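You operate a simulated robot arm through the tools that you are given. There is no shell and no other tool.

You run a simulated robot arm. Do the job below in one go: nothing can be reset, and whatever is moved stays where it is left.

Task
Lift the cap out of the bath and blow it dry in the small white holder.
Fine: shut the green valve again, put the lid back on, leave the other caps.

The check looks at the end state, three seconds after you hand in, the way a careful person would. Anything else that was tipped, shoved, dropped, spilled or broken makes it a failure. A push-on lid holds only when it is set on centred and level and pressed home; a screw cap is set on level and turned clockwise until tight.

Robot
A 7-joint arm with a two-finger parallel gripper, fixed in place. Base frame: the origin is on the floor under the middle of its stand, x ahead of it, y to its left, z up; the work surface is at about z = 0.86. Readings come in m, rad, newtons and seconds.
With the tool pointing down near the work surface it reaches from about 0.24 to 0.68 m from the base axis. Its first joint turns from -1.152 to 1.152 rad. Payload 2.4 kg.
The tool frame sits at the grasp point between the pads (the TCP): z along the fingers, y along the line on which they close. The tips reach 0.03 m beyond it. Largest opening 0.094 m; finger width 0.028, thickness 0.01; the body of the gripper, 0.05 by 0.096 m, starts 0.055 m behind the TCP.
Orientation is that of the tool frame in the base frame, as a unit quaternion [w, x, y, z]. With the fingers straight down and closing along the base's y, the tool's x points along the base's -x, its y along +y and its z along -z.

Tools
- The arm moves only by the tool jog_arm. Its argument "series" is a list of rows, each an object (a shift or turn left out is 0, a gripper value left out holds the last) with "claw": the opening in per cent of the stroke, from 0 (shut) to 100 (fully open); "dp": the shift along the base's x, y, z in m, a list of three; "angular": the turn, a rotation vector about the base's x, y, z in rad, a list of three. In form: [{"claw": claw, "dp": [x, y, z], "angular": [wx, wy, wz]}, ...]. A call has 1 to 20 rows; each row is the pose to reach, as a shift and turn from the pose commanded when the call began. Rows are played at 5 a second. More than 0.05 m and 0.15 rad between two rows, or a gripper value outside its range, and nothing of the call is played. Where a pose cannot be reached the arm comes as near as it can. A force on the tool above 60 N (or 10 N above the force at the start of the call, whichever is more), or a blocked arm, ends the call early, and 0.2 s more pass. Each finger travels about 0.153 m/s and halts on what it meets, pressing with about 42 N; the grip force reading is that of the motor and also rises with nothing between the fingers. The clock runs only during rows and for 0.2 s after the last one: add rows that repeat a pose to give the fingers time. It gives the time, the measured TCP pose, the force on the tool (base axes), the opening and the grip force at its end, in the units of the frame above (readings bear some noise), with the torque about the TCP (base axes, N m) and any sound that the robot's microphone picked up.
- Cameras (640 x 400 px; columns grow to the right, rows downward): "scene" is fixed at [0.0104, 0.493, 1.414]; the picture's right is [-0.87, -0.50, 0.00], its down [-0.44, 0.75, -0.49] and it looks along [0.25, -0.42, -0.87] (base axes); focal length 214 px, centre (320, 200). "wrist" rides on the gripper at [0.076, 0.014, -0.103] in the tool frame; the picture's right is [-0.18, 0.98, 0.00], its down [-0.75, -0.14, -0.64] and it looks along [-0.63, -0.12, 0.77] (tool axes); focal length 243 px, centre (320, 200). There is no depth. A picture from a camera that has moved, and an enlarged one, comes with that camera's place and axes in the base frame and with its lens. The place of the scene camera against the robot may be out by one fixed shift of up to 0.012 m in any direction.
- camera(camera): a new picture of that camera. It takes no simulated time.
- inspect(camera, box): a new picture of the part [left, top, right, bottom] of that camera's present view, enlarged. It takes no simulated time.
- finish_job(): hands the job in; it is judged then, once.

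Nothing tells you positions but the pictures and the camera data. Unless the task says otherwise, let go and move clear before handing in.

The tools are called after ">>>" as name(argument=value, ...) on one line, values as JSON. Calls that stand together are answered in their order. jog_arm: Moves the arm, as the interface text tells. Its arguments: {"type":"object","properties":{"series":{"type":"array","items":{"type":"object","properties":{"claw":{"type":"number"},"dp":{"type":"array","items":{"type":"number"}},"angular":{"type":"array","items":{"type":"number"}}}}}},"required":["series"]} The other tools are called the same way: camera (camera) takes a picture; inspect (camera, box) takes an enlarged picture of a part of a camera's view; finish_job () hands the job in.

At the start:

```text
time: 0.0
position: [0.4155, 0.0462, 1.2226]
orientation: [0.0, 0.0, 1.0, 0.0]
contact_force: [-0.1, 0.6, 0.1]
torque: [0.02, 0.0, 0.03]
gripper_width: 0.0942
gripper_force: 0.0
```

scene: 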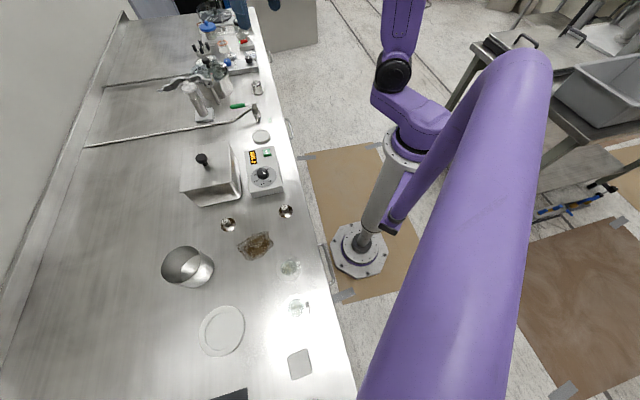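
wrist: 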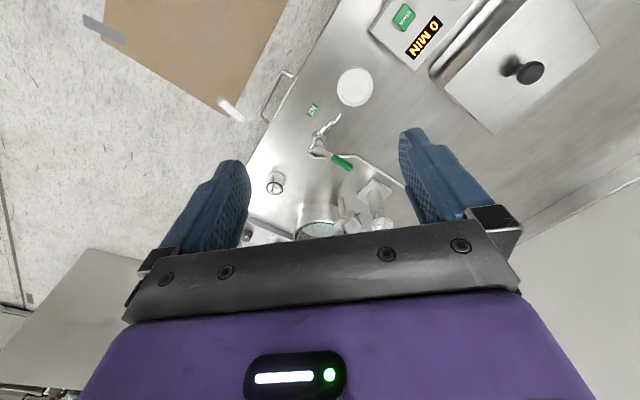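

I see a steel bench with a lidded box (bath) with a black knob, a control unit, a green valve, a small white holder (disc) and several other items. I'll look closer first before moving anything.

>>> inspect(camera="scene", box=[160, 120, 320, 220])

>>> inspect(camera="scene", box=[160, 60, 320, 160])

>>> inspect(camera="scene", box=[160, 200, 352, 320])

>>> inspect(camera="scene", box=[170, 280, 362, 400])

>>> inspect(camera="scene", box=[160, 0, 288, 80])

>>> inspect(camera="wrist", box=[240, 0, 440, 125])

>>> inspect(camera="wrist", box=[240, 115, 440, 240])

```text
4.00 times, centred on (240, 170) of scene
camera zoom: at [0.0104, 0.493, 1.414], right [-0.87, -0.5, 0.0], down [-0.44, 0.75, -0.49], along [0.25, -0.42, -0.87], focal length 858 px, centre (640, 320)
```

zoom: 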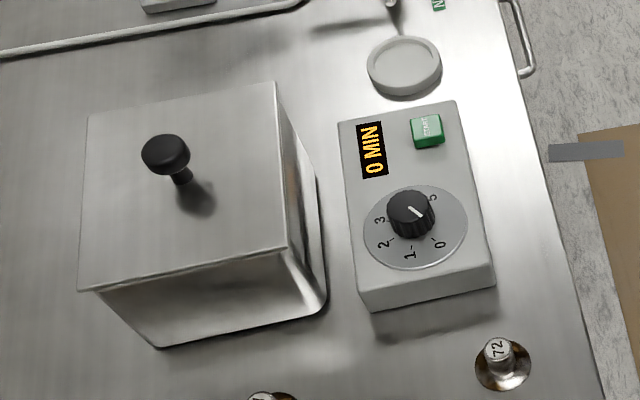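

```text
4.00 times, centred on (240, 110) of scene
camera zoom: at [0.0104, 0.493, 1.414], right [-0.87, -0.5, 0.0], down [-0.44, 0.75, -0.49], along [0.25, -0.42, -0.87], focal length 858 px, centre (640, 560)
```

zoom: 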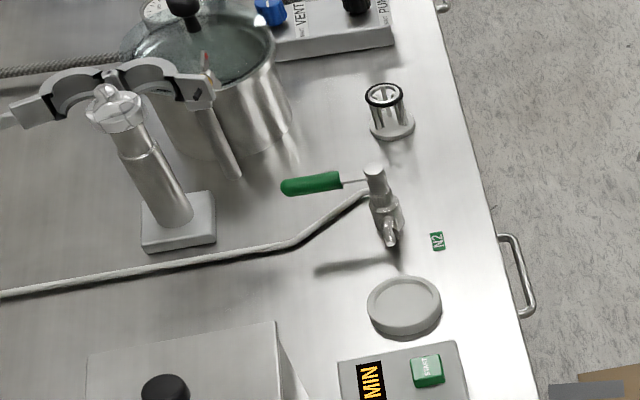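

```text
3.33 times, centred on (256, 260) of scene
camera zoom: at [0.0104, 0.493, 1.414], right [-0.87, -0.5, 0.0], down [-0.44, 0.75, -0.49], along [0.25, -0.42, -0.87], focal length 715 px, centre (533, 0)
```

zoom: 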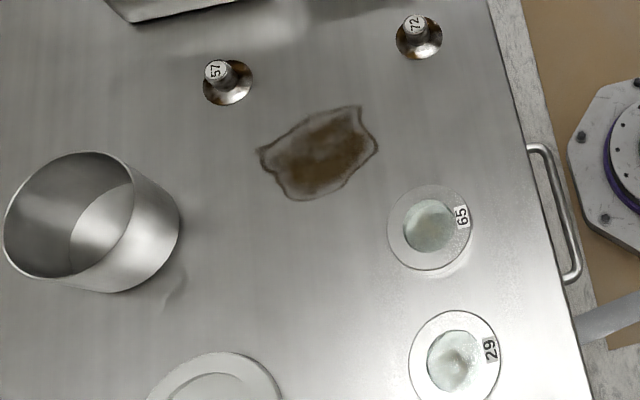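

```text
3.33 times, centred on (266, 340) of scene
camera zoom: at [0.0104, 0.493, 1.414], right [-0.87, -0.5, 0.0], down [-0.44, 0.75, -0.49], along [0.25, -0.42, -0.87], focal length 715 px, centre (500, -267)
```

zoom: 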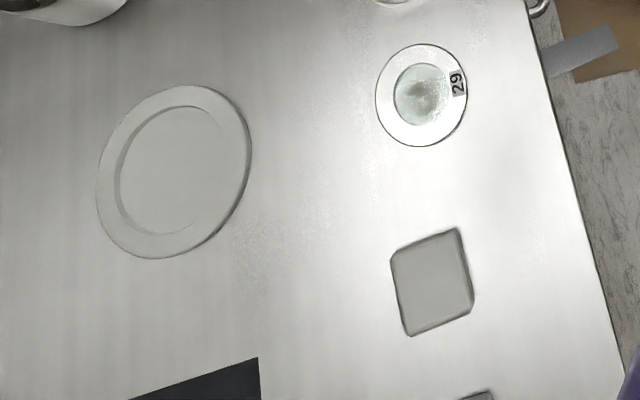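

```text
5.00 times, centred on (224, 40) of scene
camera zoom: at [0.0104, 0.493, 1.414], right [-0.87, -0.5, 0.0], down [-0.44, 0.75, -0.49], along [0.25, -0.42, -0.87], focal length 1072 px, centre (800, 1000)
```

zoom: 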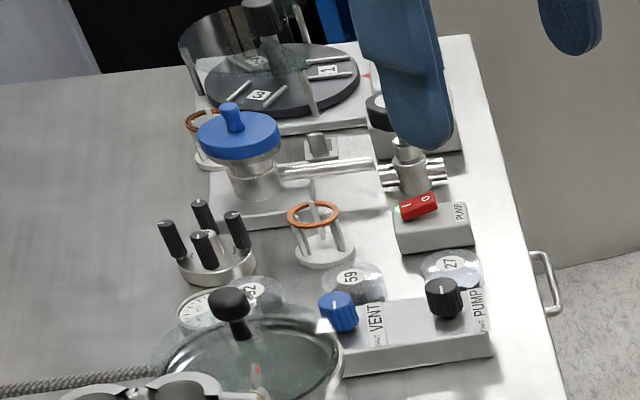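

```text
3.20 times, centred on (340, 62) of wrist
camera zoom: at [0.3407, 0.0603, 1.325], right [0.18, 0.98, 0.0], down [0.75, -0.14, 0.64], along [0.63, -0.12, -0.77], focal length 776 px, centre (256, 640)
```

zoom: 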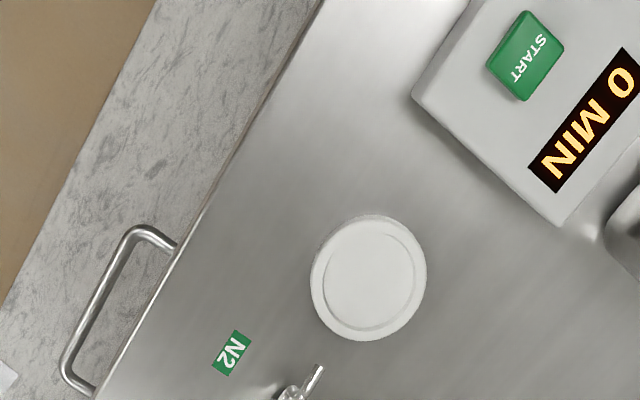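

```text
3.20 times, centred on (340, 178) of wrist
camera zoom: at [0.3407, 0.0603, 1.325], right [0.18, 0.98, 0.0], down [0.75, -0.14, 0.64], along [0.63, -0.12, -0.77], focal length 776 px, centre (256, 272)
```

zoom: 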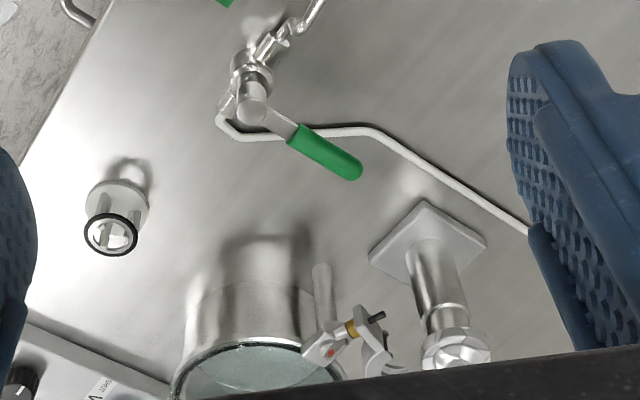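

The bench shows the lidded bath box (knob near [0.45, 0.34]), its timer, a white recessed disc next to the N2 valve's nozzle (near [0.475, 0.10]) and the green lever. I'll move the wrist camera above the bath to see it better.

>>> jog_arm(series=[{"dp": [0, 0.045, 0.0]}, {"dp": [-0.01, 0.09, 0.01]}, {"dp": [-0.02, 0.135, 0.02]}, {"dp": [-0.03, 0.18, 0.03]}, {"dp": [-0.04, 0.225, 0.03]}, {"dp": [-0.05, 0.25, 0.03]}, {"dp": [-0.05, 0.25, 0.03]}])

```text
time: 1.6
position: [0.3657, 0.2947, 1.2494]
orientation: [0.0, 0.0, 1.0, 0.001]
contact_force: [0.3, 0.2, 0.3]
torque: [-0.02, 0.02, -0.04]
gripper_width: 0.0941
gripper_force: 0.0
```

>>> camera(camera="wrist")

>>> camera(camera="scene")

```text
taken
camera wrist: at [0.291, 0.3092, 1.3524], right [0.18, 0.98, 0.0], down [0.75, -0.14, 0.64], along [0.63, -0.12, -0.77], focal length 243 px, centre (320, 200)
```

wrist: 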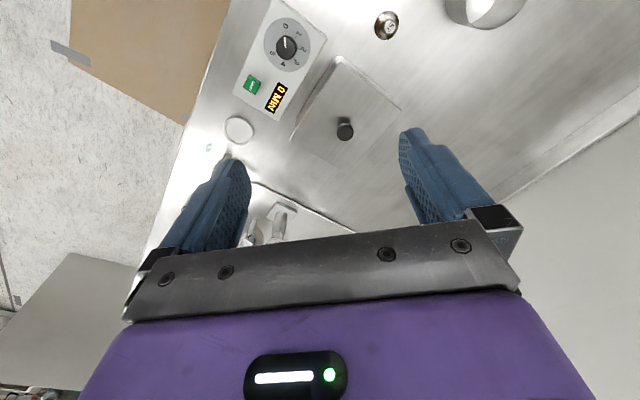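

```text
taken
```

scene: 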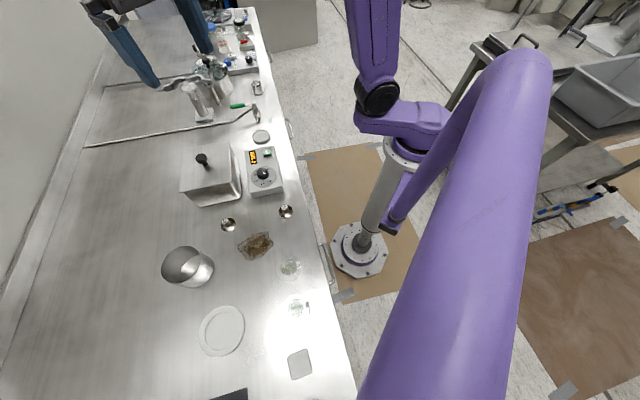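

The bench sits at an angle in the base frame. I'll enlarge the wrist view of the bath and holder to measure them.

>>> inspect(camera="wrist", box=[210, 0, 434, 140])

>>> inspect(camera="wrist", box=[180, 90, 404, 230])

```text
2.86 times, centred on (322, 70) of wrist
camera zoom: at [0.291, 0.3092, 1.3524], right [0.18, 0.98, 0.0], down [0.75, -0.14, 0.64], along [0.63, -0.12, -0.77], focal length 693 px, centre (314, 571)
```

zoom: 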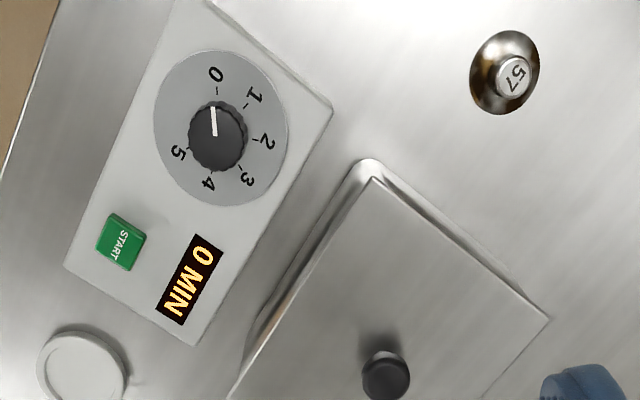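

```text
2.86 times, centred on (292, 160) of wrist
camera zoom: at [0.291, 0.3092, 1.3524], right [0.18, 0.98, 0.0], down [0.75, -0.14, 0.64], along [0.63, -0.12, -0.77], focal length 693 px, centre (400, 314)
```

zoom: 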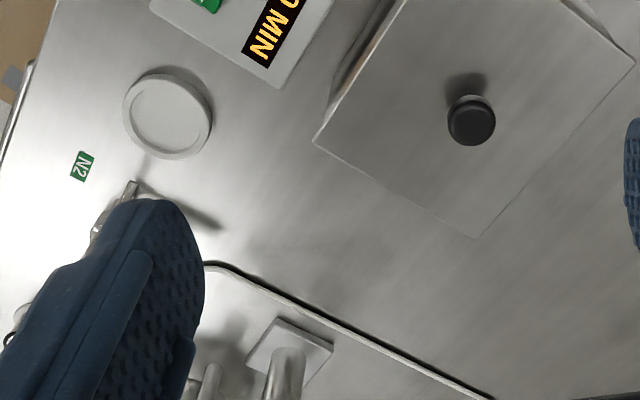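

The bath lid is about 0.147 x 0.128 m, turned 45°, centred near [0.465, 0.319] with its top near z 0.95. Next I'll get a closer look at the valve, nozzle and holder.

>>> jog_arm(series=[{"dp": [-0.005, -0.04, -0.01]}, {"dp": [-0.01, -0.08, -0.03]}, {"dp": [-0.02, -0.12, -0.05]}, {"dp": [-0.03, -0.16, -0.07]}, {"dp": [-0.035, -0.2, -0.09]}, {"dp": [-0.035, -0.225, -0.1]}, {"dp": [-0.035, -0.225, -0.1]}])

>>> camera(camera="wrist")

>>> inspect(camera="wrist", box=[240, 20, 432, 140])

>>> inspect(camera="wrist", box=[240, 110, 432, 230])

```text
time: 3.2
position: [0.33, 0.0703, 1.1546]
orientation: [0.0, 0.0, 1.0, 0.0]
contact_force: [1.1, 0.5, 0.0]
torque: [-0.01, 0.02, 0.02]
gripper_width: 0.0939
gripper_force: 0.2
```

```text
taken
camera wrist: at [0.2554, 0.0838, 1.2569], right [0.18, 0.98, 0.0], down [0.75, -0.14, 0.64], along [0.63, -0.12, -0.77], focal length 243 px, centre (320, 200)
```

wrist: 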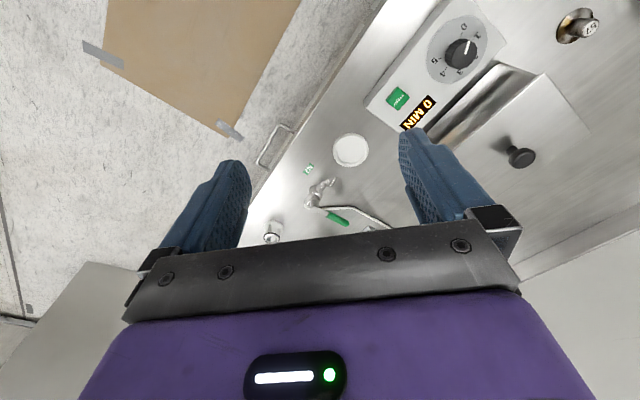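

```text
3.33 times, centred on (336, 80) of wrist
camera zoom: at [0.2554, 0.0838, 1.2569], right [0.18, 0.98, 0.0], down [0.75, -0.14, 0.64], along [0.63, -0.12, -0.77], focal length 809 px, centre (267, 600)
```

zoom: 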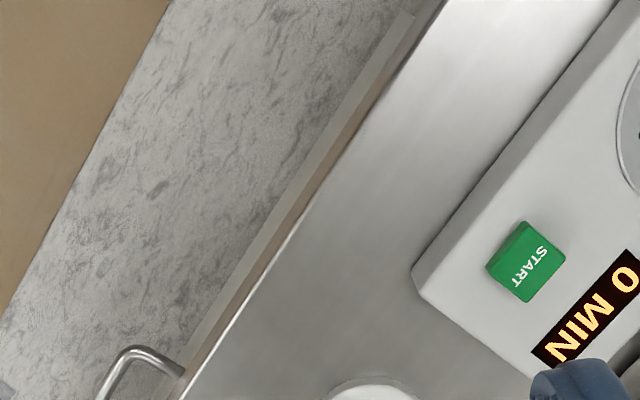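

```text
3.33 times, centred on (336, 170) of wrist
camera zoom: at [0.2554, 0.0838, 1.2569], right [0.18, 0.98, 0.0], down [0.75, -0.14, 0.64], along [0.63, -0.12, -0.77], focal length 809 px, centre (267, 300)
```

zoom: 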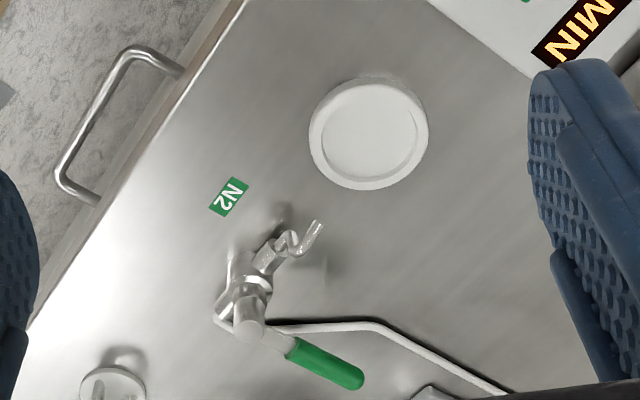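

The holder is a shallow white dish about 0.062 m across with a ~0.05 m recess, near [0.469, 0.100]; the N2 nozzle points at it, and the lever lies along the pipe direction. I'll turn the gripper 45° to match the bench and look closer.

>>> jog_arm(series=[{"dp": [0.004, -0.01, -0.02], "angular": [0, 0, 0.13]}, {"dp": [0.008, -0.02, -0.04], "angular": [0, 0, 0.26]}, {"dp": [0.012, -0.03, -0.06], "angular": [0, 0, 0.39]}, {"dp": [0.016, -0.04, -0.08], "angular": [0, 0, 0.52]}, {"dp": [0.02, -0.045, -0.09], "angular": [0, 0, 0.65]}, {"dp": [0.024, -0.05, -0.1], "angular": [0, 0, 0.785]}, {"dp": [0.024, -0.05, -0.1], "angular": [0, 0, 0.785]}])

>>> camera(camera="wrist")

>>> inspect(camera="wrist", box=[220, 60, 444, 200])

```text
time: 4.8
position: [0.3539, 0.0201, 1.0513]
orientation: [0.001, -0.384, 0.923, 0.0]
contact_force: [0.9, 0.1, -0.4]
torque: [-0.01, 0.01, 0.0]
gripper_width: 0.0941
gripper_force: 0.0
```

```text
taken
camera wrist: at [0.2905, -0.023, 1.1542], right [-0.57, 0.82, 0.0], down [0.63, 0.43, 0.64], along [0.53, 0.36, -0.77], focal length 243 px, centre (320, 200)
```

wrist: 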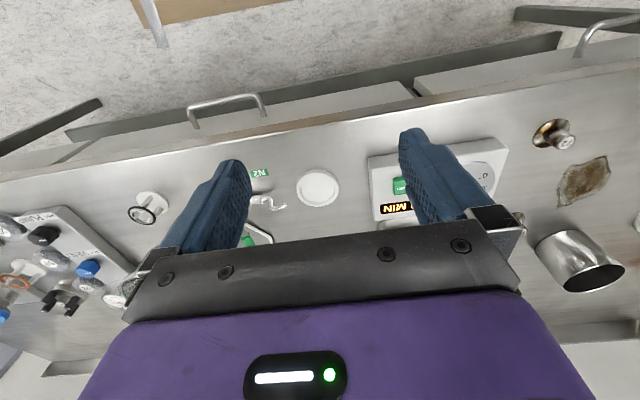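

```text
2.86 times, centred on (332, 130) of wrist
camera zoom: at [0.2905, -0.023, 1.1542], right [-0.57, 0.82, 0.0], down [0.63, 0.43, 0.64], along [0.53, 0.36, -0.77], focal length 693 px, centre (286, 400)
```

zoom: 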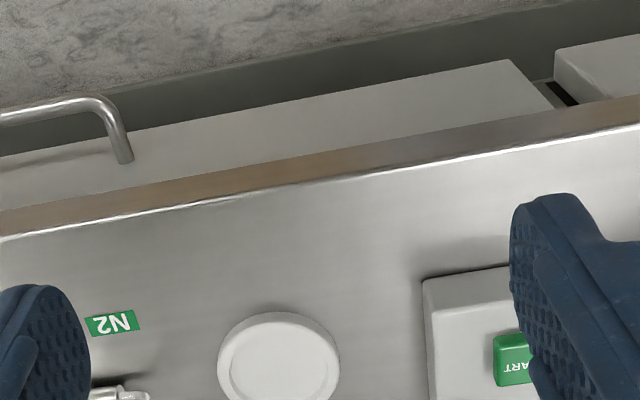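

>>> inspect(camera="wrist", box=[240, 150, 400, 250])

>>> inspect(camera="wrist", box=[0, 180, 192, 300])

>>> inspect(camera="wrist", box=[448, 100, 640, 220])

```text
4.00 times, centred on (320, 200) of wrist
camera zoom: at [0.2905, -0.023, 1.1542], right [-0.57, 0.82, 0.0], down [0.63, 0.43, 0.64], along [0.53, 0.36, -0.77], focal length 970 px, centre (320, 200)
```

zoom: 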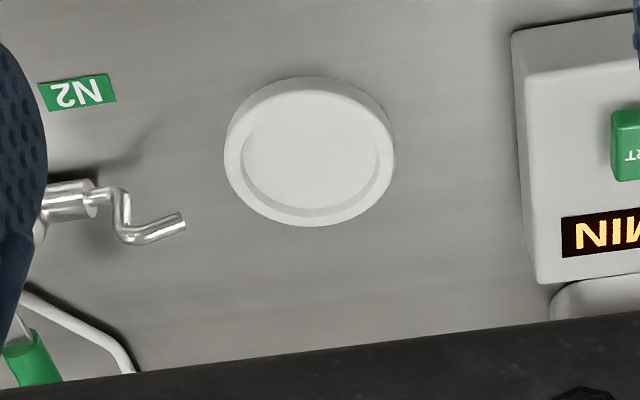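

```text
3.33 times, centred on (96, 240) of wrist
camera zoom: at [0.2905, -0.023, 1.1542], right [-0.57, 0.82, 0.0], down [0.63, 0.43, 0.64], along [0.53, 0.36, -0.77], focal length 809 px, centre (1067, 67)
```

zoom: 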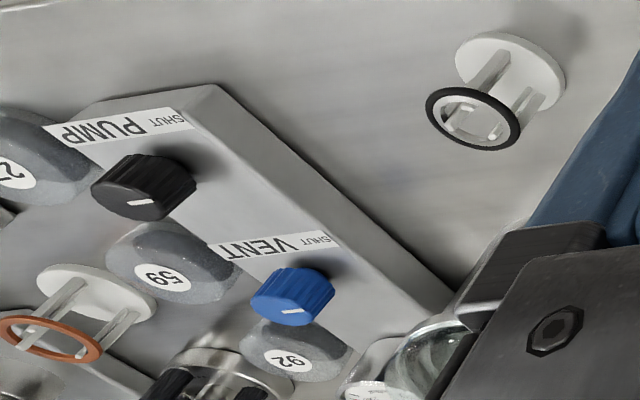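

```text
3.33 times, centred on (544, 160) of wrist
camera zoom: at [0.2905, -0.023, 1.1542], right [-0.57, 0.82, 0.0], down [0.63, 0.43, 0.64], along [0.53, 0.36, -0.77], focal length 809 px, centre (-427, 333)
```

zoom: 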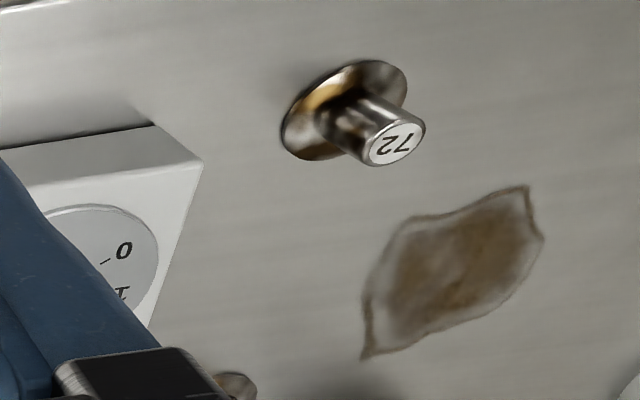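

The cap shape is clear from the others: a flange about 0.036 m wide with a narrower numbered stem on top. I'll shift to see the valve fully between the fingers.

>>> jog_arm(series=[{"dp": [0.03, -0.03, 0.0]}, {"dp": [0.05, -0.06, 0.0]}, {"dp": [0.06, -0.065, 0.0]}, {"dp": [0.06, -0.065, 0.0]}])

>>> camera(camera="wrist")

>>> inspect(camera="wrist", box=[240, 130, 400, 230])

```text
time: 5.8
position: [0.4142, -0.0472, 1.0503]
orientation: [0.0, -0.383, 0.924, 0.0]
contact_force: [0.5, 0.7, 0.3]
torque: [-0.03, -0.03, 0.02]
gripper_width: 0.0942
gripper_force: 0.2
```

```text
taken
camera wrist: at [0.351, -0.0902, 1.1536], right [-0.56, 0.83, 0.0], down [0.63, 0.43, 0.64], along [0.53, 0.36, -0.77], focal length 243 px, centre (320, 200)
```

wrist: 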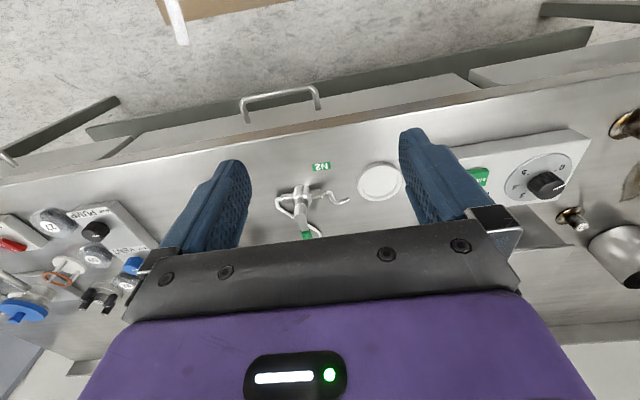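

```text
4.00 times, centred on (320, 180) of wrist
camera zoom: at [0.351, -0.0902, 1.1536], right [-0.56, 0.83, 0.0], down [0.63, 0.43, 0.64], along [0.53, 0.36, -0.77], focal length 970 px, centre (320, 280)
```

zoom: 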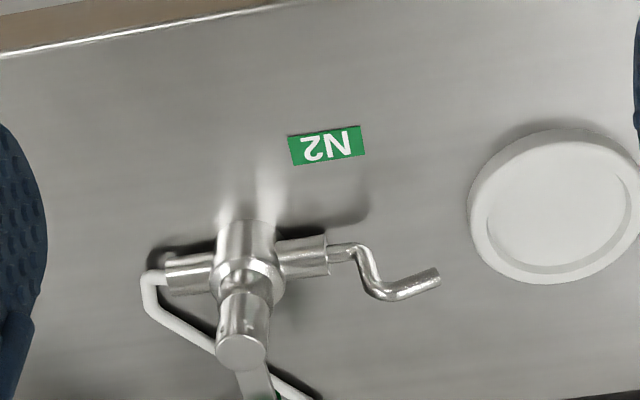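

The valve's flow axis points from the far side to the holder and the lever is across it, so it is closed now. Next I'll view the bath lid knob up close.

>>> jog_arm(series=[{"dp": [-0.007, 0.02, 0.04]}, {"dp": [-0.014, 0.06, 0.06]}, {"dp": [-0.021, 0.105, 0.07]}, {"dp": [-0.028, 0.15, 0.07]}, {"dp": [-0.035, 0.195, 0.07]}, {"dp": [-0.042, 0.24, 0.07]}, {"dp": [-0.048, 0.28, 0.07]}, {"dp": [-0.048, 0.298, 0.07]}, {"dp": [-0.048, 0.298, 0.07]}])

>>> camera(camera="wrist")

>>> inspect(camera="wrist", box=[240, 90, 432, 210])

```text
time: 7.8
position: [0.3663, 0.2508, 1.1236]
orientation: [0.0, -0.383, 0.924, 0.0]
contact_force: [0.0, -0.7, -0.5]
torque: [-0.05, 0.0, -0.04]
gripper_width: 0.0941
gripper_force: 0.1
```

```text
taken
camera wrist: at [0.3028, 0.208, 1.2258], right [-0.56, 0.83, 0.0], down [0.63, 0.43, 0.64], along [0.53, 0.36, -0.77], focal length 243 px, centre (320, 200)
```

wrist: 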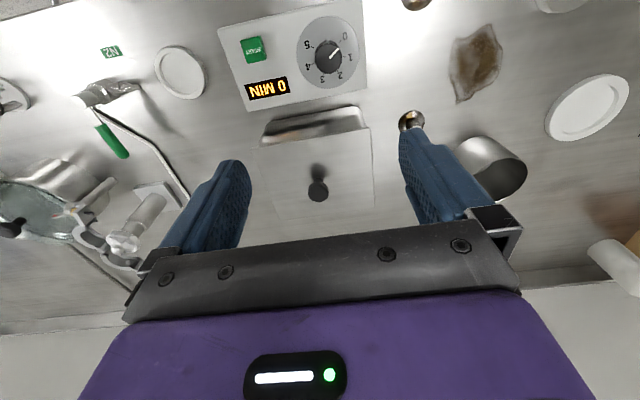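

```text
3.33 times, centred on (336, 150) of wrist
camera zoom: at [0.3028, 0.208, 1.2258], right [-0.56, 0.83, 0.0], down [0.63, 0.43, 0.64], along [0.53, 0.36, -0.77], focal length 809 px, centre (267, 367)
```

zoom: 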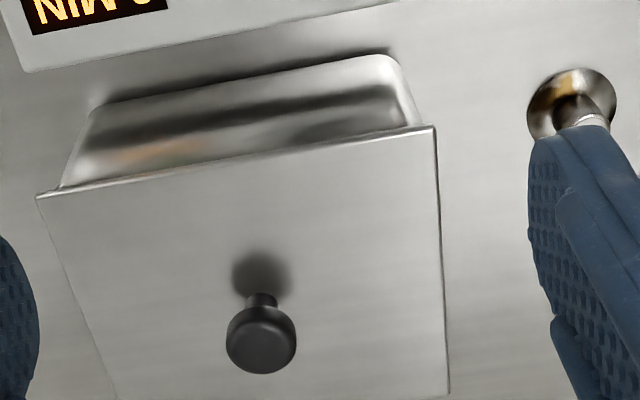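

The knob top is around [0.465, 0.318, 0.976], with a head about 0.028 m wide. I'll move above it, then check the alignment before descending.

>>> jog_arm(series=[{"dp": [0.03, 0.02, -0.01]}, {"dp": [0.06, 0.04, -0.03]}, {"dp": [0.09, 0.06, -0.05]}, {"dp": [0.099, 0.067, -0.07]}, {"dp": [0.099, 0.067, -0.085]}, {"dp": [0.099, 0.067, -0.085]}, {"dp": [0.099, 0.067, -0.085]}])

>>> camera(camera="wrist")

>>> camera(camera="scene")

```text
time: 9.4
position: [0.4655, 0.3187, 1.0378]
orientation: [0.0, -0.383, 0.924, 0.0]
contact_force: [-0.2, -0.3, 0.2]
torque: [-0.01, 0.02, -0.03]
gripper_width: 0.094
gripper_force: 0.0
```

```text
taken
camera wrist: at [0.4018, 0.2758, 1.1402], right [-0.56, 0.83, 0.0], down [0.63, 0.43, 0.64], along [0.53, 0.36, -0.77], focal length 243 px, centre (320, 200)
```

wrist: 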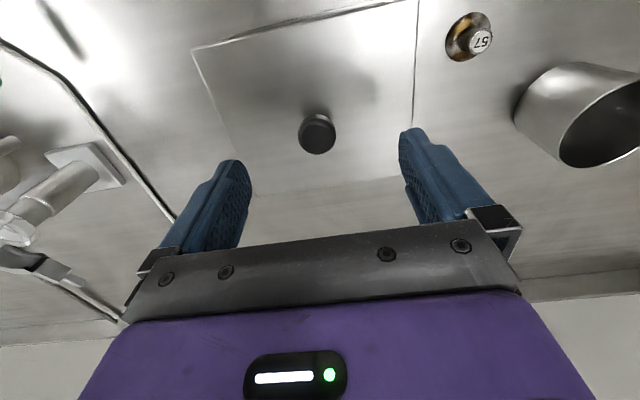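

```text
taken
```

scene: 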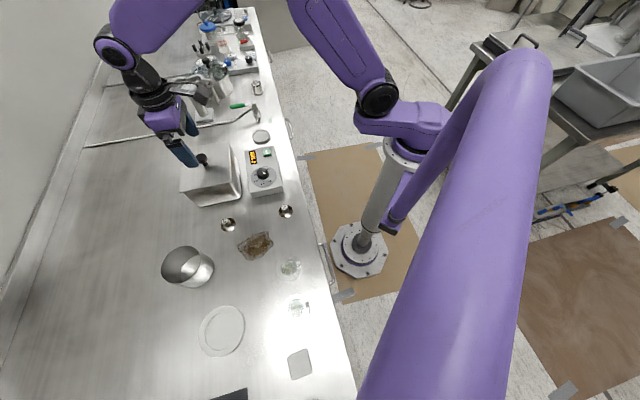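

The gripper is centred over the knob within a couple of millimetres. I'll descend and close on the knob head.

>>> jog_arm(series=[{"dp": [0, -0.002, -0.015]}, {"dp": [0, -0.002, -0.03]}, {"dp": [0, -0.002, -0.042]}, {"dp": [0, -0.002, -0.05]}, {"dp": [0, -0.002, -0.05]}, {"dp": [0, -0.002, -0.05]}])

>>> inspect(camera="wrist", box=[200, 60, 456, 220])

>>> inspect(camera="scene", box=[140, 110, 268, 190])

```text
time: 10.8
position: [0.4665, 0.3194, 0.9878]
orientation: [0.0, -0.383, 0.924, 0.0]
contact_force: [-0.9, 0.3, -0.1]
torque: [-0.02, 0.02, 0.0]
gripper_width: 0.0941
gripper_force: 0.1
```

```text
2.50 times, centred on (328, 140) of wrist
camera zoom: at [0.4034, 0.2756, 1.0903], right [-0.56, 0.83, 0.0], down [0.63, 0.43, 0.64], along [0.53, 0.36, -0.77], focal length 606 px, centre (300, 350)
```

zoom: 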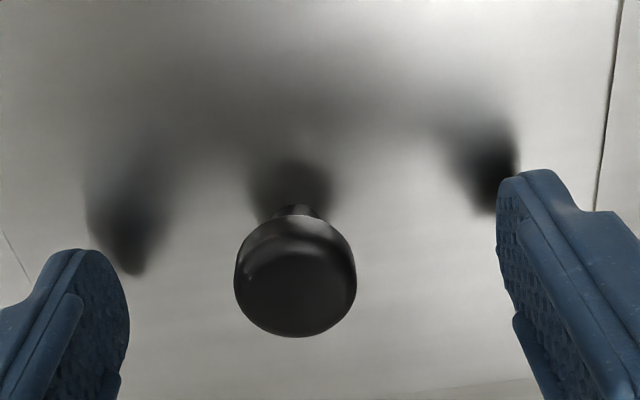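

```text
5.00 times, centred on (204, 150) of scene
camera zoom: at [0.0104, 0.493, 1.414], right [-0.87, -0.5, 0.0], down [-0.44, 0.75, -0.49], along [0.25, -0.42, -0.87], focal length 1072 px, centre (900, 450)
```

zoom: 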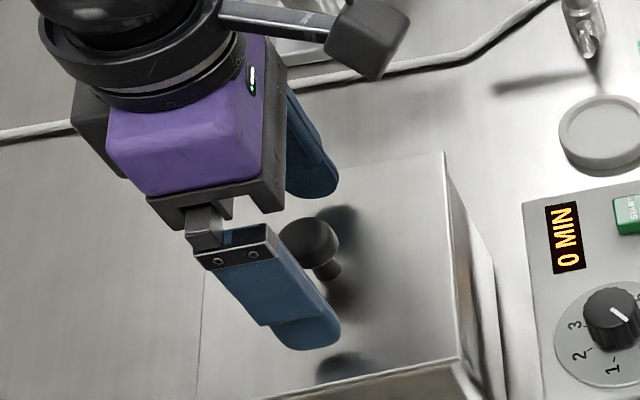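

The fingers straddle the knob head above the lid. Closing now.

>>> jog_arm(series=[{"claw": 50}, {"claw": 20}, {"claw": 20}, {"claw": 20}, {"claw": 20}])

>>> inspect(camera="wrist", box=[200, 60, 456, 220])

```text
time: 12.0
position: [0.4663, 0.3204, 0.9866]
orientation: [0.0, -0.382, 0.924, 0.0]
contact_force: [0.3, 1.4, -0.1]
torque: [-0.02, -0.03, 0.02]
gripper_width: 0.0265
gripper_force: 41.7
```

```text
2.50 times, centred on (328, 140) of wrist
camera zoom: at [0.4034, 0.2756, 1.0904], right [-0.56, 0.83, 0.0], down [0.63, 0.43, 0.64], along [0.53, 0.36, -0.77], focal length 606 px, centre (300, 350)
```

zoom: 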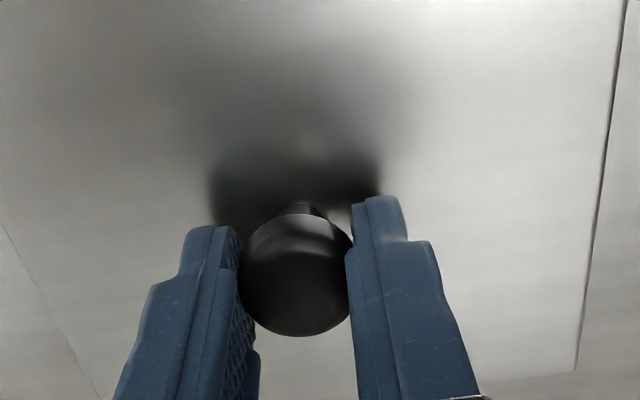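

The knob is held (0.0265 m, 41.7 N). I'll lift slowly straight up and watch the force.

>>> jog_arm(series=[{"dp": [0, 0, 0.005]}, {"dp": [0, 0, 0.01]}, {"dp": [0, 0, 0.02]}, {"dp": [0, 0, 0.03]}, {"dp": [0, 0, 0.03]}])

>>> inspect(camera="scene", box=[140, 110, 300, 210])

```text
time: 13.2
position: [0.4664, 0.3202, 1.0167]
orientation: [0.0, -0.382, 0.924, 0.0]
contact_force: [-0.8, 0.0, -1.5]
torque: [0.02, -0.01, 0.0]
gripper_width: 0.0266
gripper_force: 41.9
```

```text
4.00 times, centred on (220, 160) of scene
camera zoom: at [0.0104, 0.493, 1.414], right [-0.87, -0.5, 0.0], down [-0.44, 0.75, -0.49], along [0.25, -0.42, -0.87], focal length 858 px, centre (720, 360)
```

zoom: 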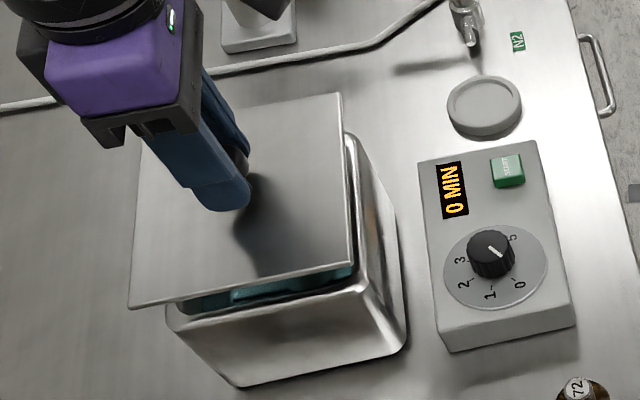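

The lid is free and light (about 1.5 N). I'll raise it and carry it to the clear strip between the bath and the gas pipe, around [0.597, 0.209].

>>> jog_arm(series=[{"dp": [0, 0, 0.04]}, {"dp": [0, 0, 0.08]}, {"dp": [0.02, -0.015, 0.09]}, {"dp": [0.045, -0.037, 0.09]}, {"dp": [0.07, -0.059, 0.09]}, {"dp": [0.095, -0.081, 0.09]}, {"dp": [0.12, -0.1, 0.09]}, {"dp": [0.1315, -0.11, 0.09]}, {"dp": [0.1315, -0.11, 0.09]}, {"dp": [0.1315, -0.11, 0.09]}])

>>> camera(camera="scene")

>>> camera(camera="wrist")

>>> inspect(camera="scene", box=[140, 100, 300, 200])

```text
time: 15.4
position: [0.5958, 0.2118, 1.1072]
orientation: [0.0, -0.383, 0.924, 0.0]
contact_force: [-0.5, 0.1, -1.8]
torque: [-0.01, 0.02, -0.05]
gripper_width: 0.0264
gripper_force: 41.6
```

```text
taken
```

scene: 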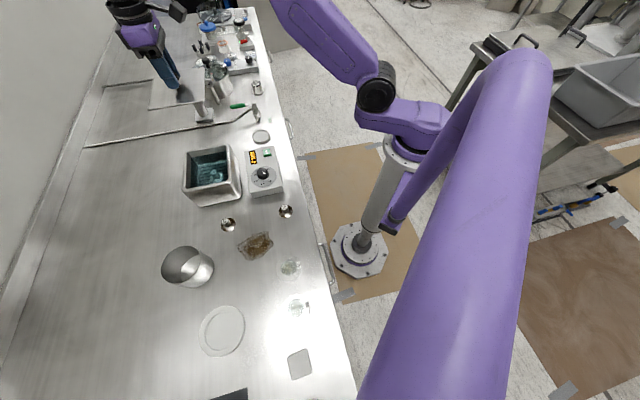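

```text
taken
camera wrist: at [0.5329, 0.1668, 1.2106], right [-0.56, 0.83, 0.0], down [0.63, 0.43, 0.64], along [0.53, 0.36, -0.77], focal length 243 px, centre (320, 200)
```

wrist: 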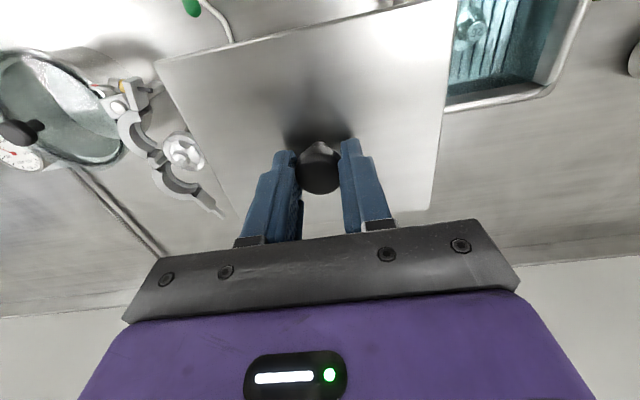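

```text
4.00 times, centred on (220, 150) of scene
camera zoom: at [0.0104, 0.493, 1.414], right [-0.87, -0.5, 0.0], down [-0.44, 0.75, -0.49], along [0.25, -0.42, -0.87], focal length 858 px, centre (720, 400)
```

zoom: 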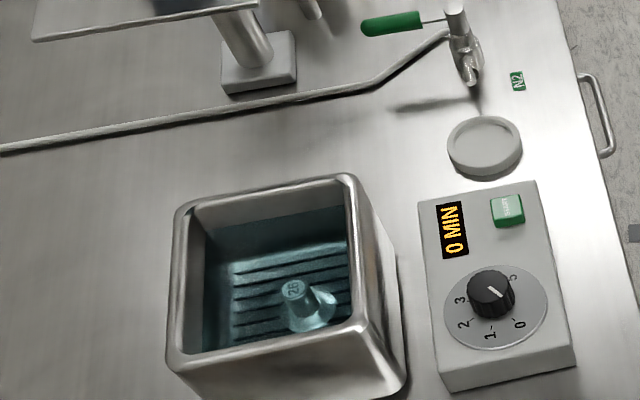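

The bath is open: a teal liquid with a grating, and a cap with a number on its stem sits near one corner. I'll set the lid down now in the clear strip, stopping just above the bench to check.

>>> jog_arm(series=[{"dp": [0, 0, -0.04]}, {"dp": [0, 0, -0.08]}, {"dp": [0, 0, -0.12]}, {"dp": [0, 0, -0.15]}, {"dp": [0, 0, -0.175]}, {"dp": [0, 0, -0.187]}, {"dp": [0, 0, -0.187]}])

>>> inspect(camera="scene", box=[120, 70, 280, 170])

>>> camera(camera="wrist")

```text
time: 17.0
position: [0.5978, 0.2096, 0.9191]
orientation: [0.0, -0.383, 0.924, 0.0]
contact_force: [0.5, 0.4, -1.9]
torque: [0.01, 0.04, 0.01]
gripper_width: 0.0267
gripper_force: 41.8
```

```text
4.00 times, centred on (200, 120) of scene
camera zoom: at [0.0104, 0.493, 1.414], right [-0.87, -0.5, 0.0], down [-0.44, 0.75, -0.49], along [0.25, -0.42, -0.87], focal length 858 px, centre (800, 520)
```

zoom: 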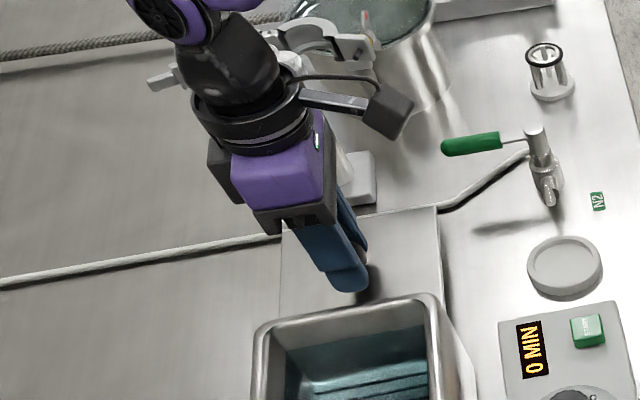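

```text
taken
camera wrist: at [0.5343, 0.1662, 1.022], right [-0.56, 0.83, 0.0], down [0.63, 0.43, 0.64], along [0.53, 0.36, -0.77], focal length 243 px, centre (320, 200)
```

wrist: 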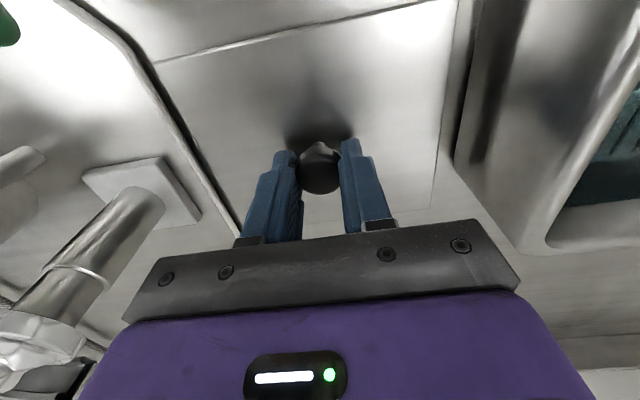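

The lid hovers about 0.02 m above the bench with ~0.02 m clearance to both pipe and tank. I'll lower it gently until it touches.

>>> jog_arm(series=[{"dp": [0, 0, -0.004]}, {"dp": [0, 0, -0.008]}, {"dp": [0, 0, -0.011]}, {"dp": [0, 0, -0.013]}, {"dp": [0, 0, -0.013]}])

>>> inspect(camera="wrist", box=[120, 0, 504, 240])

```text
time: 18.2
position: [0.5971, 0.2105, 0.9068]
orientation: [-0.001, -0.383, 0.924, 0.001]
contact_force: [1.1, 0.6, -1.1]
torque: [0.0, 0.02, -0.03]
gripper_width: 0.0269
gripper_force: 42.3
```

```text
1.67 times, centred on (312, 120) of wrist
camera zoom: at [0.5341, 0.1657, 1.0092], right [-0.56, 0.83, 0.0], down [0.63, 0.43, 0.64], along [0.53, 0.36, -0.77], focal length 404 px, centre (333, 333)
```

zoom: 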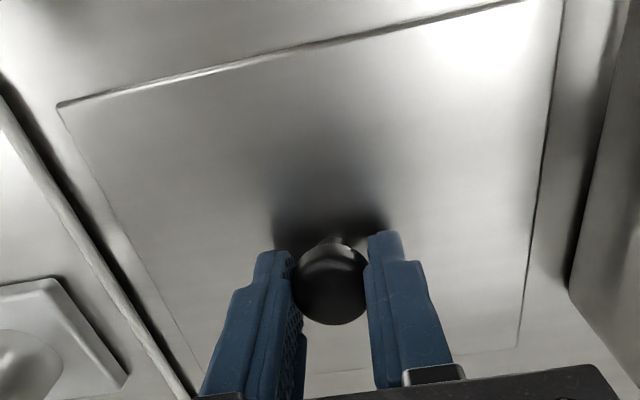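

Still slightly above the bench. Lowering a few more millimetres.

>>> jog_arm(series=[{"dp": [0, 0, -0.002]}, {"dp": [0, 0, -0.004]}, {"dp": [0, 0, -0.005]}, {"dp": [0, 0, -0.005]}])

```text
time: 19.2
position: [0.5975, 0.2099, 0.9022]
orientation: [0.0, -0.382, 0.924, 0.0]
contact_force: [-5.8, -3.4, 15.9]
torque: [-0.38, 0.49, -0.03]
gripper_width: 0.0266
gripper_force: 41.7
```

The lid touches the bench (16 N). I'll ease off a millimetre and release.

>>> jog_arm(series=[{"dp": [0, 0, 0.001]}, {"dp": [0, 0, 0.001], "claw": 40}, {"dp": [0, 0, 0.001], "claw": 60}, {"dp": [0, 0, 0.001], "claw": 60}])

>>> inspect(camera="wrist", box=[120, 0, 504, 240])

```text
time: 20.2
position: [0.5973, 0.2074, 0.9031]
orientation: [0.0, -0.383, 0.924, -0.001]
contact_force: [-0.3, 0.5, -0.3]
torque: [-0.02, 0.03, 0.01]
gripper_width: 0.0563
gripper_force: 0.1
```

```text
1.67 times, centred on (312, 120) of wrist
camera zoom: at [0.5338, 0.165, 1.0058], right [-0.56, 0.83, 0.0], down [0.63, 0.43, 0.64], along [0.53, 0.36, -0.77], focal length 404 px, centre (333, 333)
```

zoom: 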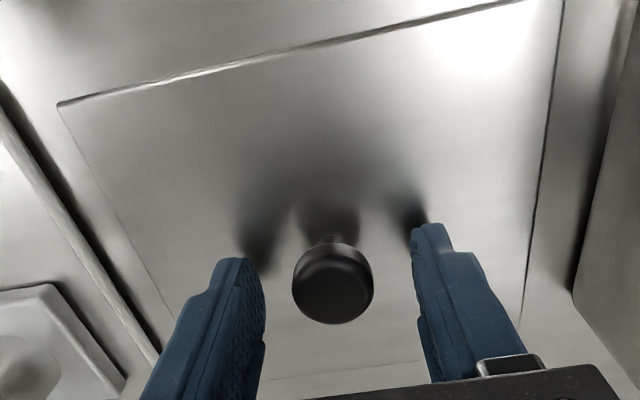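

The lid is resting on the bench, released. I'll rise and move back to look into the bath.

>>> jog_arm(series=[{"dp": [0, 0, 0.03]}, {"dp": [0, 0, 0.075]}, {"dp": [0, 0, 0.12]}, {"dp": [0, 0, 0.165]}, {"dp": [0, 0, 0.21]}, {"dp": [-0.04, 0.02, 0.226]}, {"dp": [-0.08, 0.04, 0.226]}, {"dp": [-0.12, 0.06, 0.226]}, {"dp": [-0.16, 0.07, 0.226]}, {"dp": [-0.177, 0.076, 0.226]}, {"dp": [-0.177, 0.076, 0.226]}])

>>> camera(camera="wrist")

>>> inspect(camera="wrist", box=[240, 50, 432, 170])

>>> inspect(camera="scene", box=[170, 135, 260, 215])

```text
time: 22.6
position: [0.4186, 0.2852, 1.1266]
orientation: [0.0, -0.383, 0.924, 0.0]
contact_force: [-0.1, -0.8, -0.6]
torque: [-0.01, 0.01, 0.01]
gripper_width: 0.0567
gripper_force: 0.0
```

```text
taken
camera wrist: at [0.3559, 0.241, 1.2304], right [-0.56, 0.83, 0.0], down [0.63, 0.43, 0.64], along [0.53, 0.36, -0.77], focal length 243 px, centre (320, 200)
```

wrist: 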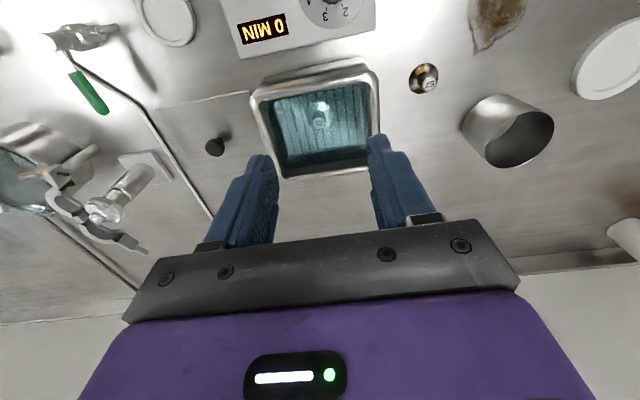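

```text
3.33 times, centred on (336, 110) of wrist
camera zoom: at [0.3559, 0.241, 1.2304], right [-0.56, 0.83, 0.0], down [0.63, 0.43, 0.64], along [0.53, 0.36, -0.77], focal length 809 px, centre (267, 500)
```

zoom: 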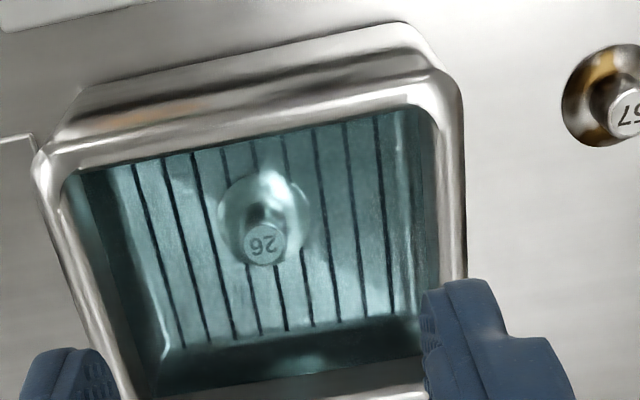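

```text
5.00 times, centred on (215, 175) of scene
camera zoom: at [0.0103, 0.493, 1.414], right [-0.87, -0.5, 0.0], down [-0.44, 0.75, -0.49], along [0.25, -0.42, -0.87], focal length 1072 px, centre (845, 325)
```

zoom: 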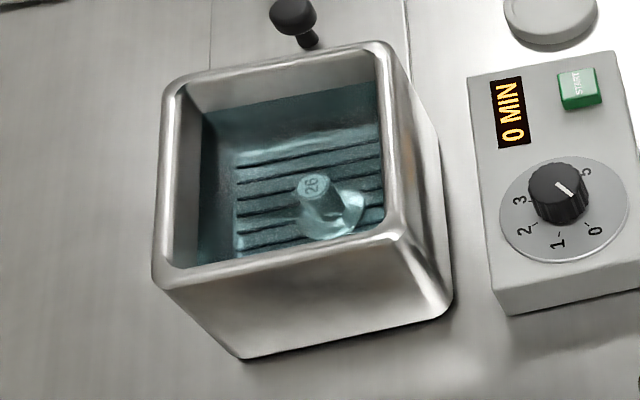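

The cap is "26", standing upright near the bath's middle: stem top about [0.464, 0.314, 0.911], stem ~0.0165 m and flange ~0.04 m wide. I'll move above it and check before reaching in.

>>> jog_arm(series=[{"dp": [0.02, 0.014, -0.02]}, {"dp": [0.0437, 0.0288, -0.04]}, {"dp": [0.0437, 0.0288, -0.08]}, {"dp": [0.0437, 0.0288, -0.11]}, {"dp": [0.0437, 0.0288, -0.13]}, {"dp": [0.0437, 0.0288, -0.13]}, {"dp": [0.0437, 0.0288, -0.13]}])

>>> camera(camera="wrist")

>>> inspect(camera="wrist", box=[200, 20, 456, 180])

```text
time: 24.2
position: [0.4626, 0.314, 0.9997]
orientation: [0.0, -0.383, 0.924, 0.0]
contact_force: [-0.2, 0.0, -0.3]
torque: [-0.01, 0.0, -0.02]
gripper_width: 0.0567
gripper_force: 0.1
```

```text
taken
camera wrist: at [0.3992, 0.2702, 1.1021], right [-0.56, 0.83, 0.0], down [0.63, 0.43, 0.64], along [0.53, 0.36, -0.77], focal length 243 px, centre (320, 200)
```

wrist: 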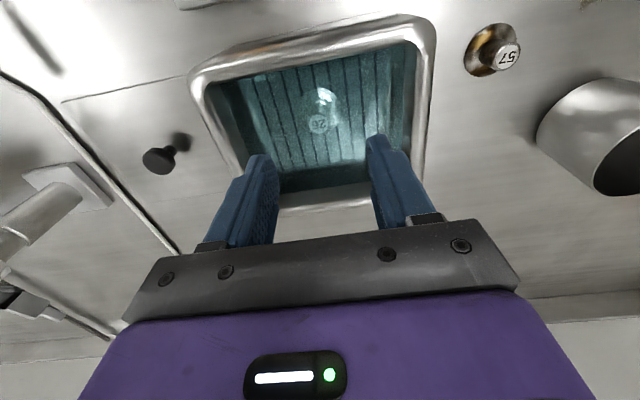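

```text
2.50 times, centred on (328, 100) of wrist
camera zoom: at [0.3992, 0.2702, 1.1021], right [-0.56, 0.83, 0.0], down [0.63, 0.43, 0.64], along [0.53, 0.36, -0.77], focal length 606 px, centre (300, 450)
```

zoom: 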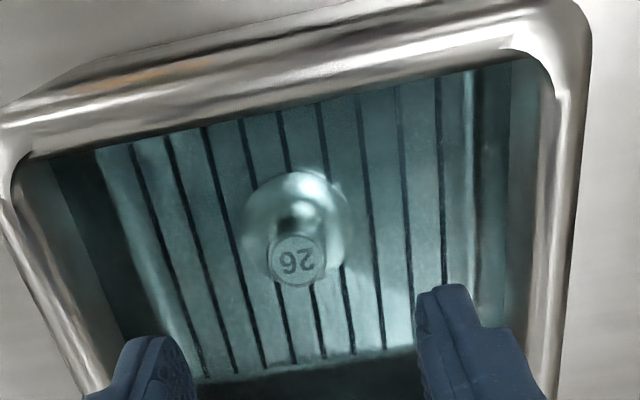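

The cap is centred between the fingers. I'll reach down into the bath with the tips stopping above the flange.

>>> jog_arm(series=[{"dp": [0.0008, 0.0003, -0.02]}, {"dp": [0.0008, 0.0003, -0.04]}, {"dp": [0.0008, 0.0003, -0.06]}, {"dp": [0.0008, 0.0003, -0.07]}, {"dp": [0.0008, 0.0003, -0.078]}, {"dp": [0.0008, 0.0003, -0.078]}])

>>> inspect(camera="wrist", box=[200, 60, 456, 220])

>>> inspect(camera="scene", box=[140, 110, 268, 210])

```text
time: 25.6
position: [0.4657, 0.3133, 0.9223]
orientation: [0.0, -0.383, 0.924, 0.0]
contact_force: [1.2, -0.7, 0.1]
torque: [0.03, -0.01, -0.04]
gripper_width: 0.0564
gripper_force: 0.1
```

```text
2.50 times, centred on (328, 140) of wrist
camera zoom: at [0.4024, 0.2705, 1.0252], right [-0.56, 0.83, 0.0], down [0.63, 0.43, 0.64], along [0.53, 0.36, -0.77], focal length 606 px, centre (300, 350)
```

zoom: 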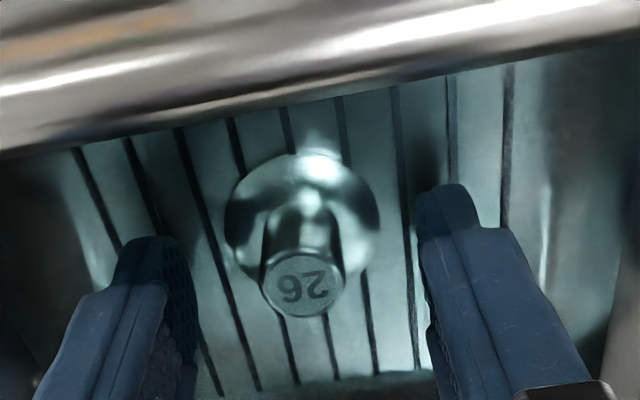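

```text
4.00 times, centred on (204, 160) of scene
camera zoom: at [0.0104, 0.493, 1.414], right [-0.87, -0.5, 0.0], down [-0.44, 0.75, -0.49], along [0.25, -0.42, -0.87], focal length 858 px, centre (784, 360)
```

zoom: 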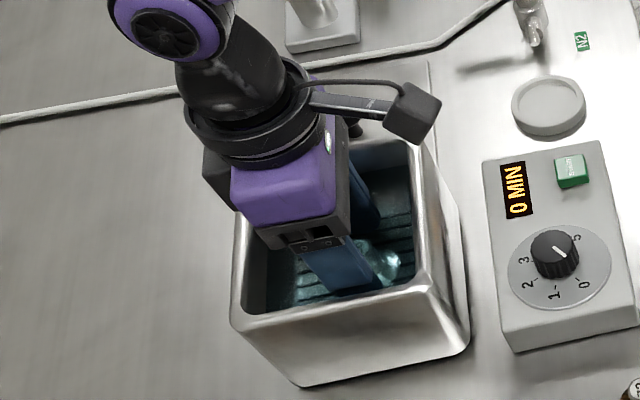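

The stem is centred between the fingers with about 0.02 m overlap. Closing on it.

>>> jog_arm(series=[{"claw": 35}, {"claw": 10}, {"claw": 10}, {"claw": 10}, {"claw": 10}])

>>> inspect(camera="wrist", box=[200, 60, 456, 220])

```text
time: 26.8
position: [0.4663, 0.3145, 0.9228]
orientation: [0.0, -0.383, 0.924, 0.0]
contact_force: [0.0, 0.0, 0.6]
torque: [-0.01, -0.03, 0.0]
gripper_width: 0.0182
gripper_force: 41.8
```

```text
2.50 times, centred on (328, 140) of wrist
camera zoom: at [0.4024, 0.2704, 1.0254], right [-0.56, 0.83, 0.0], down [0.63, 0.43, 0.64], along [0.53, 0.36, -0.77], focal length 606 px, centre (300, 350)
```

zoom: 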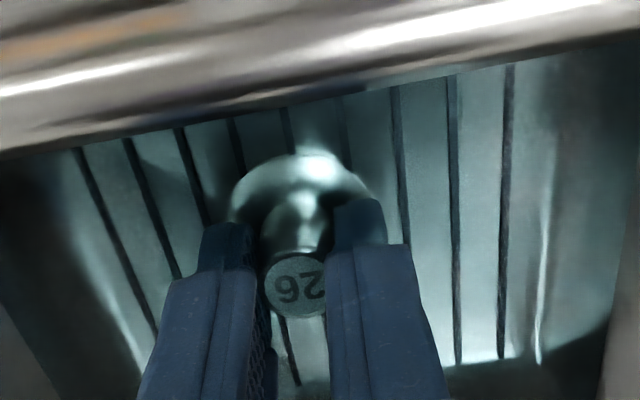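

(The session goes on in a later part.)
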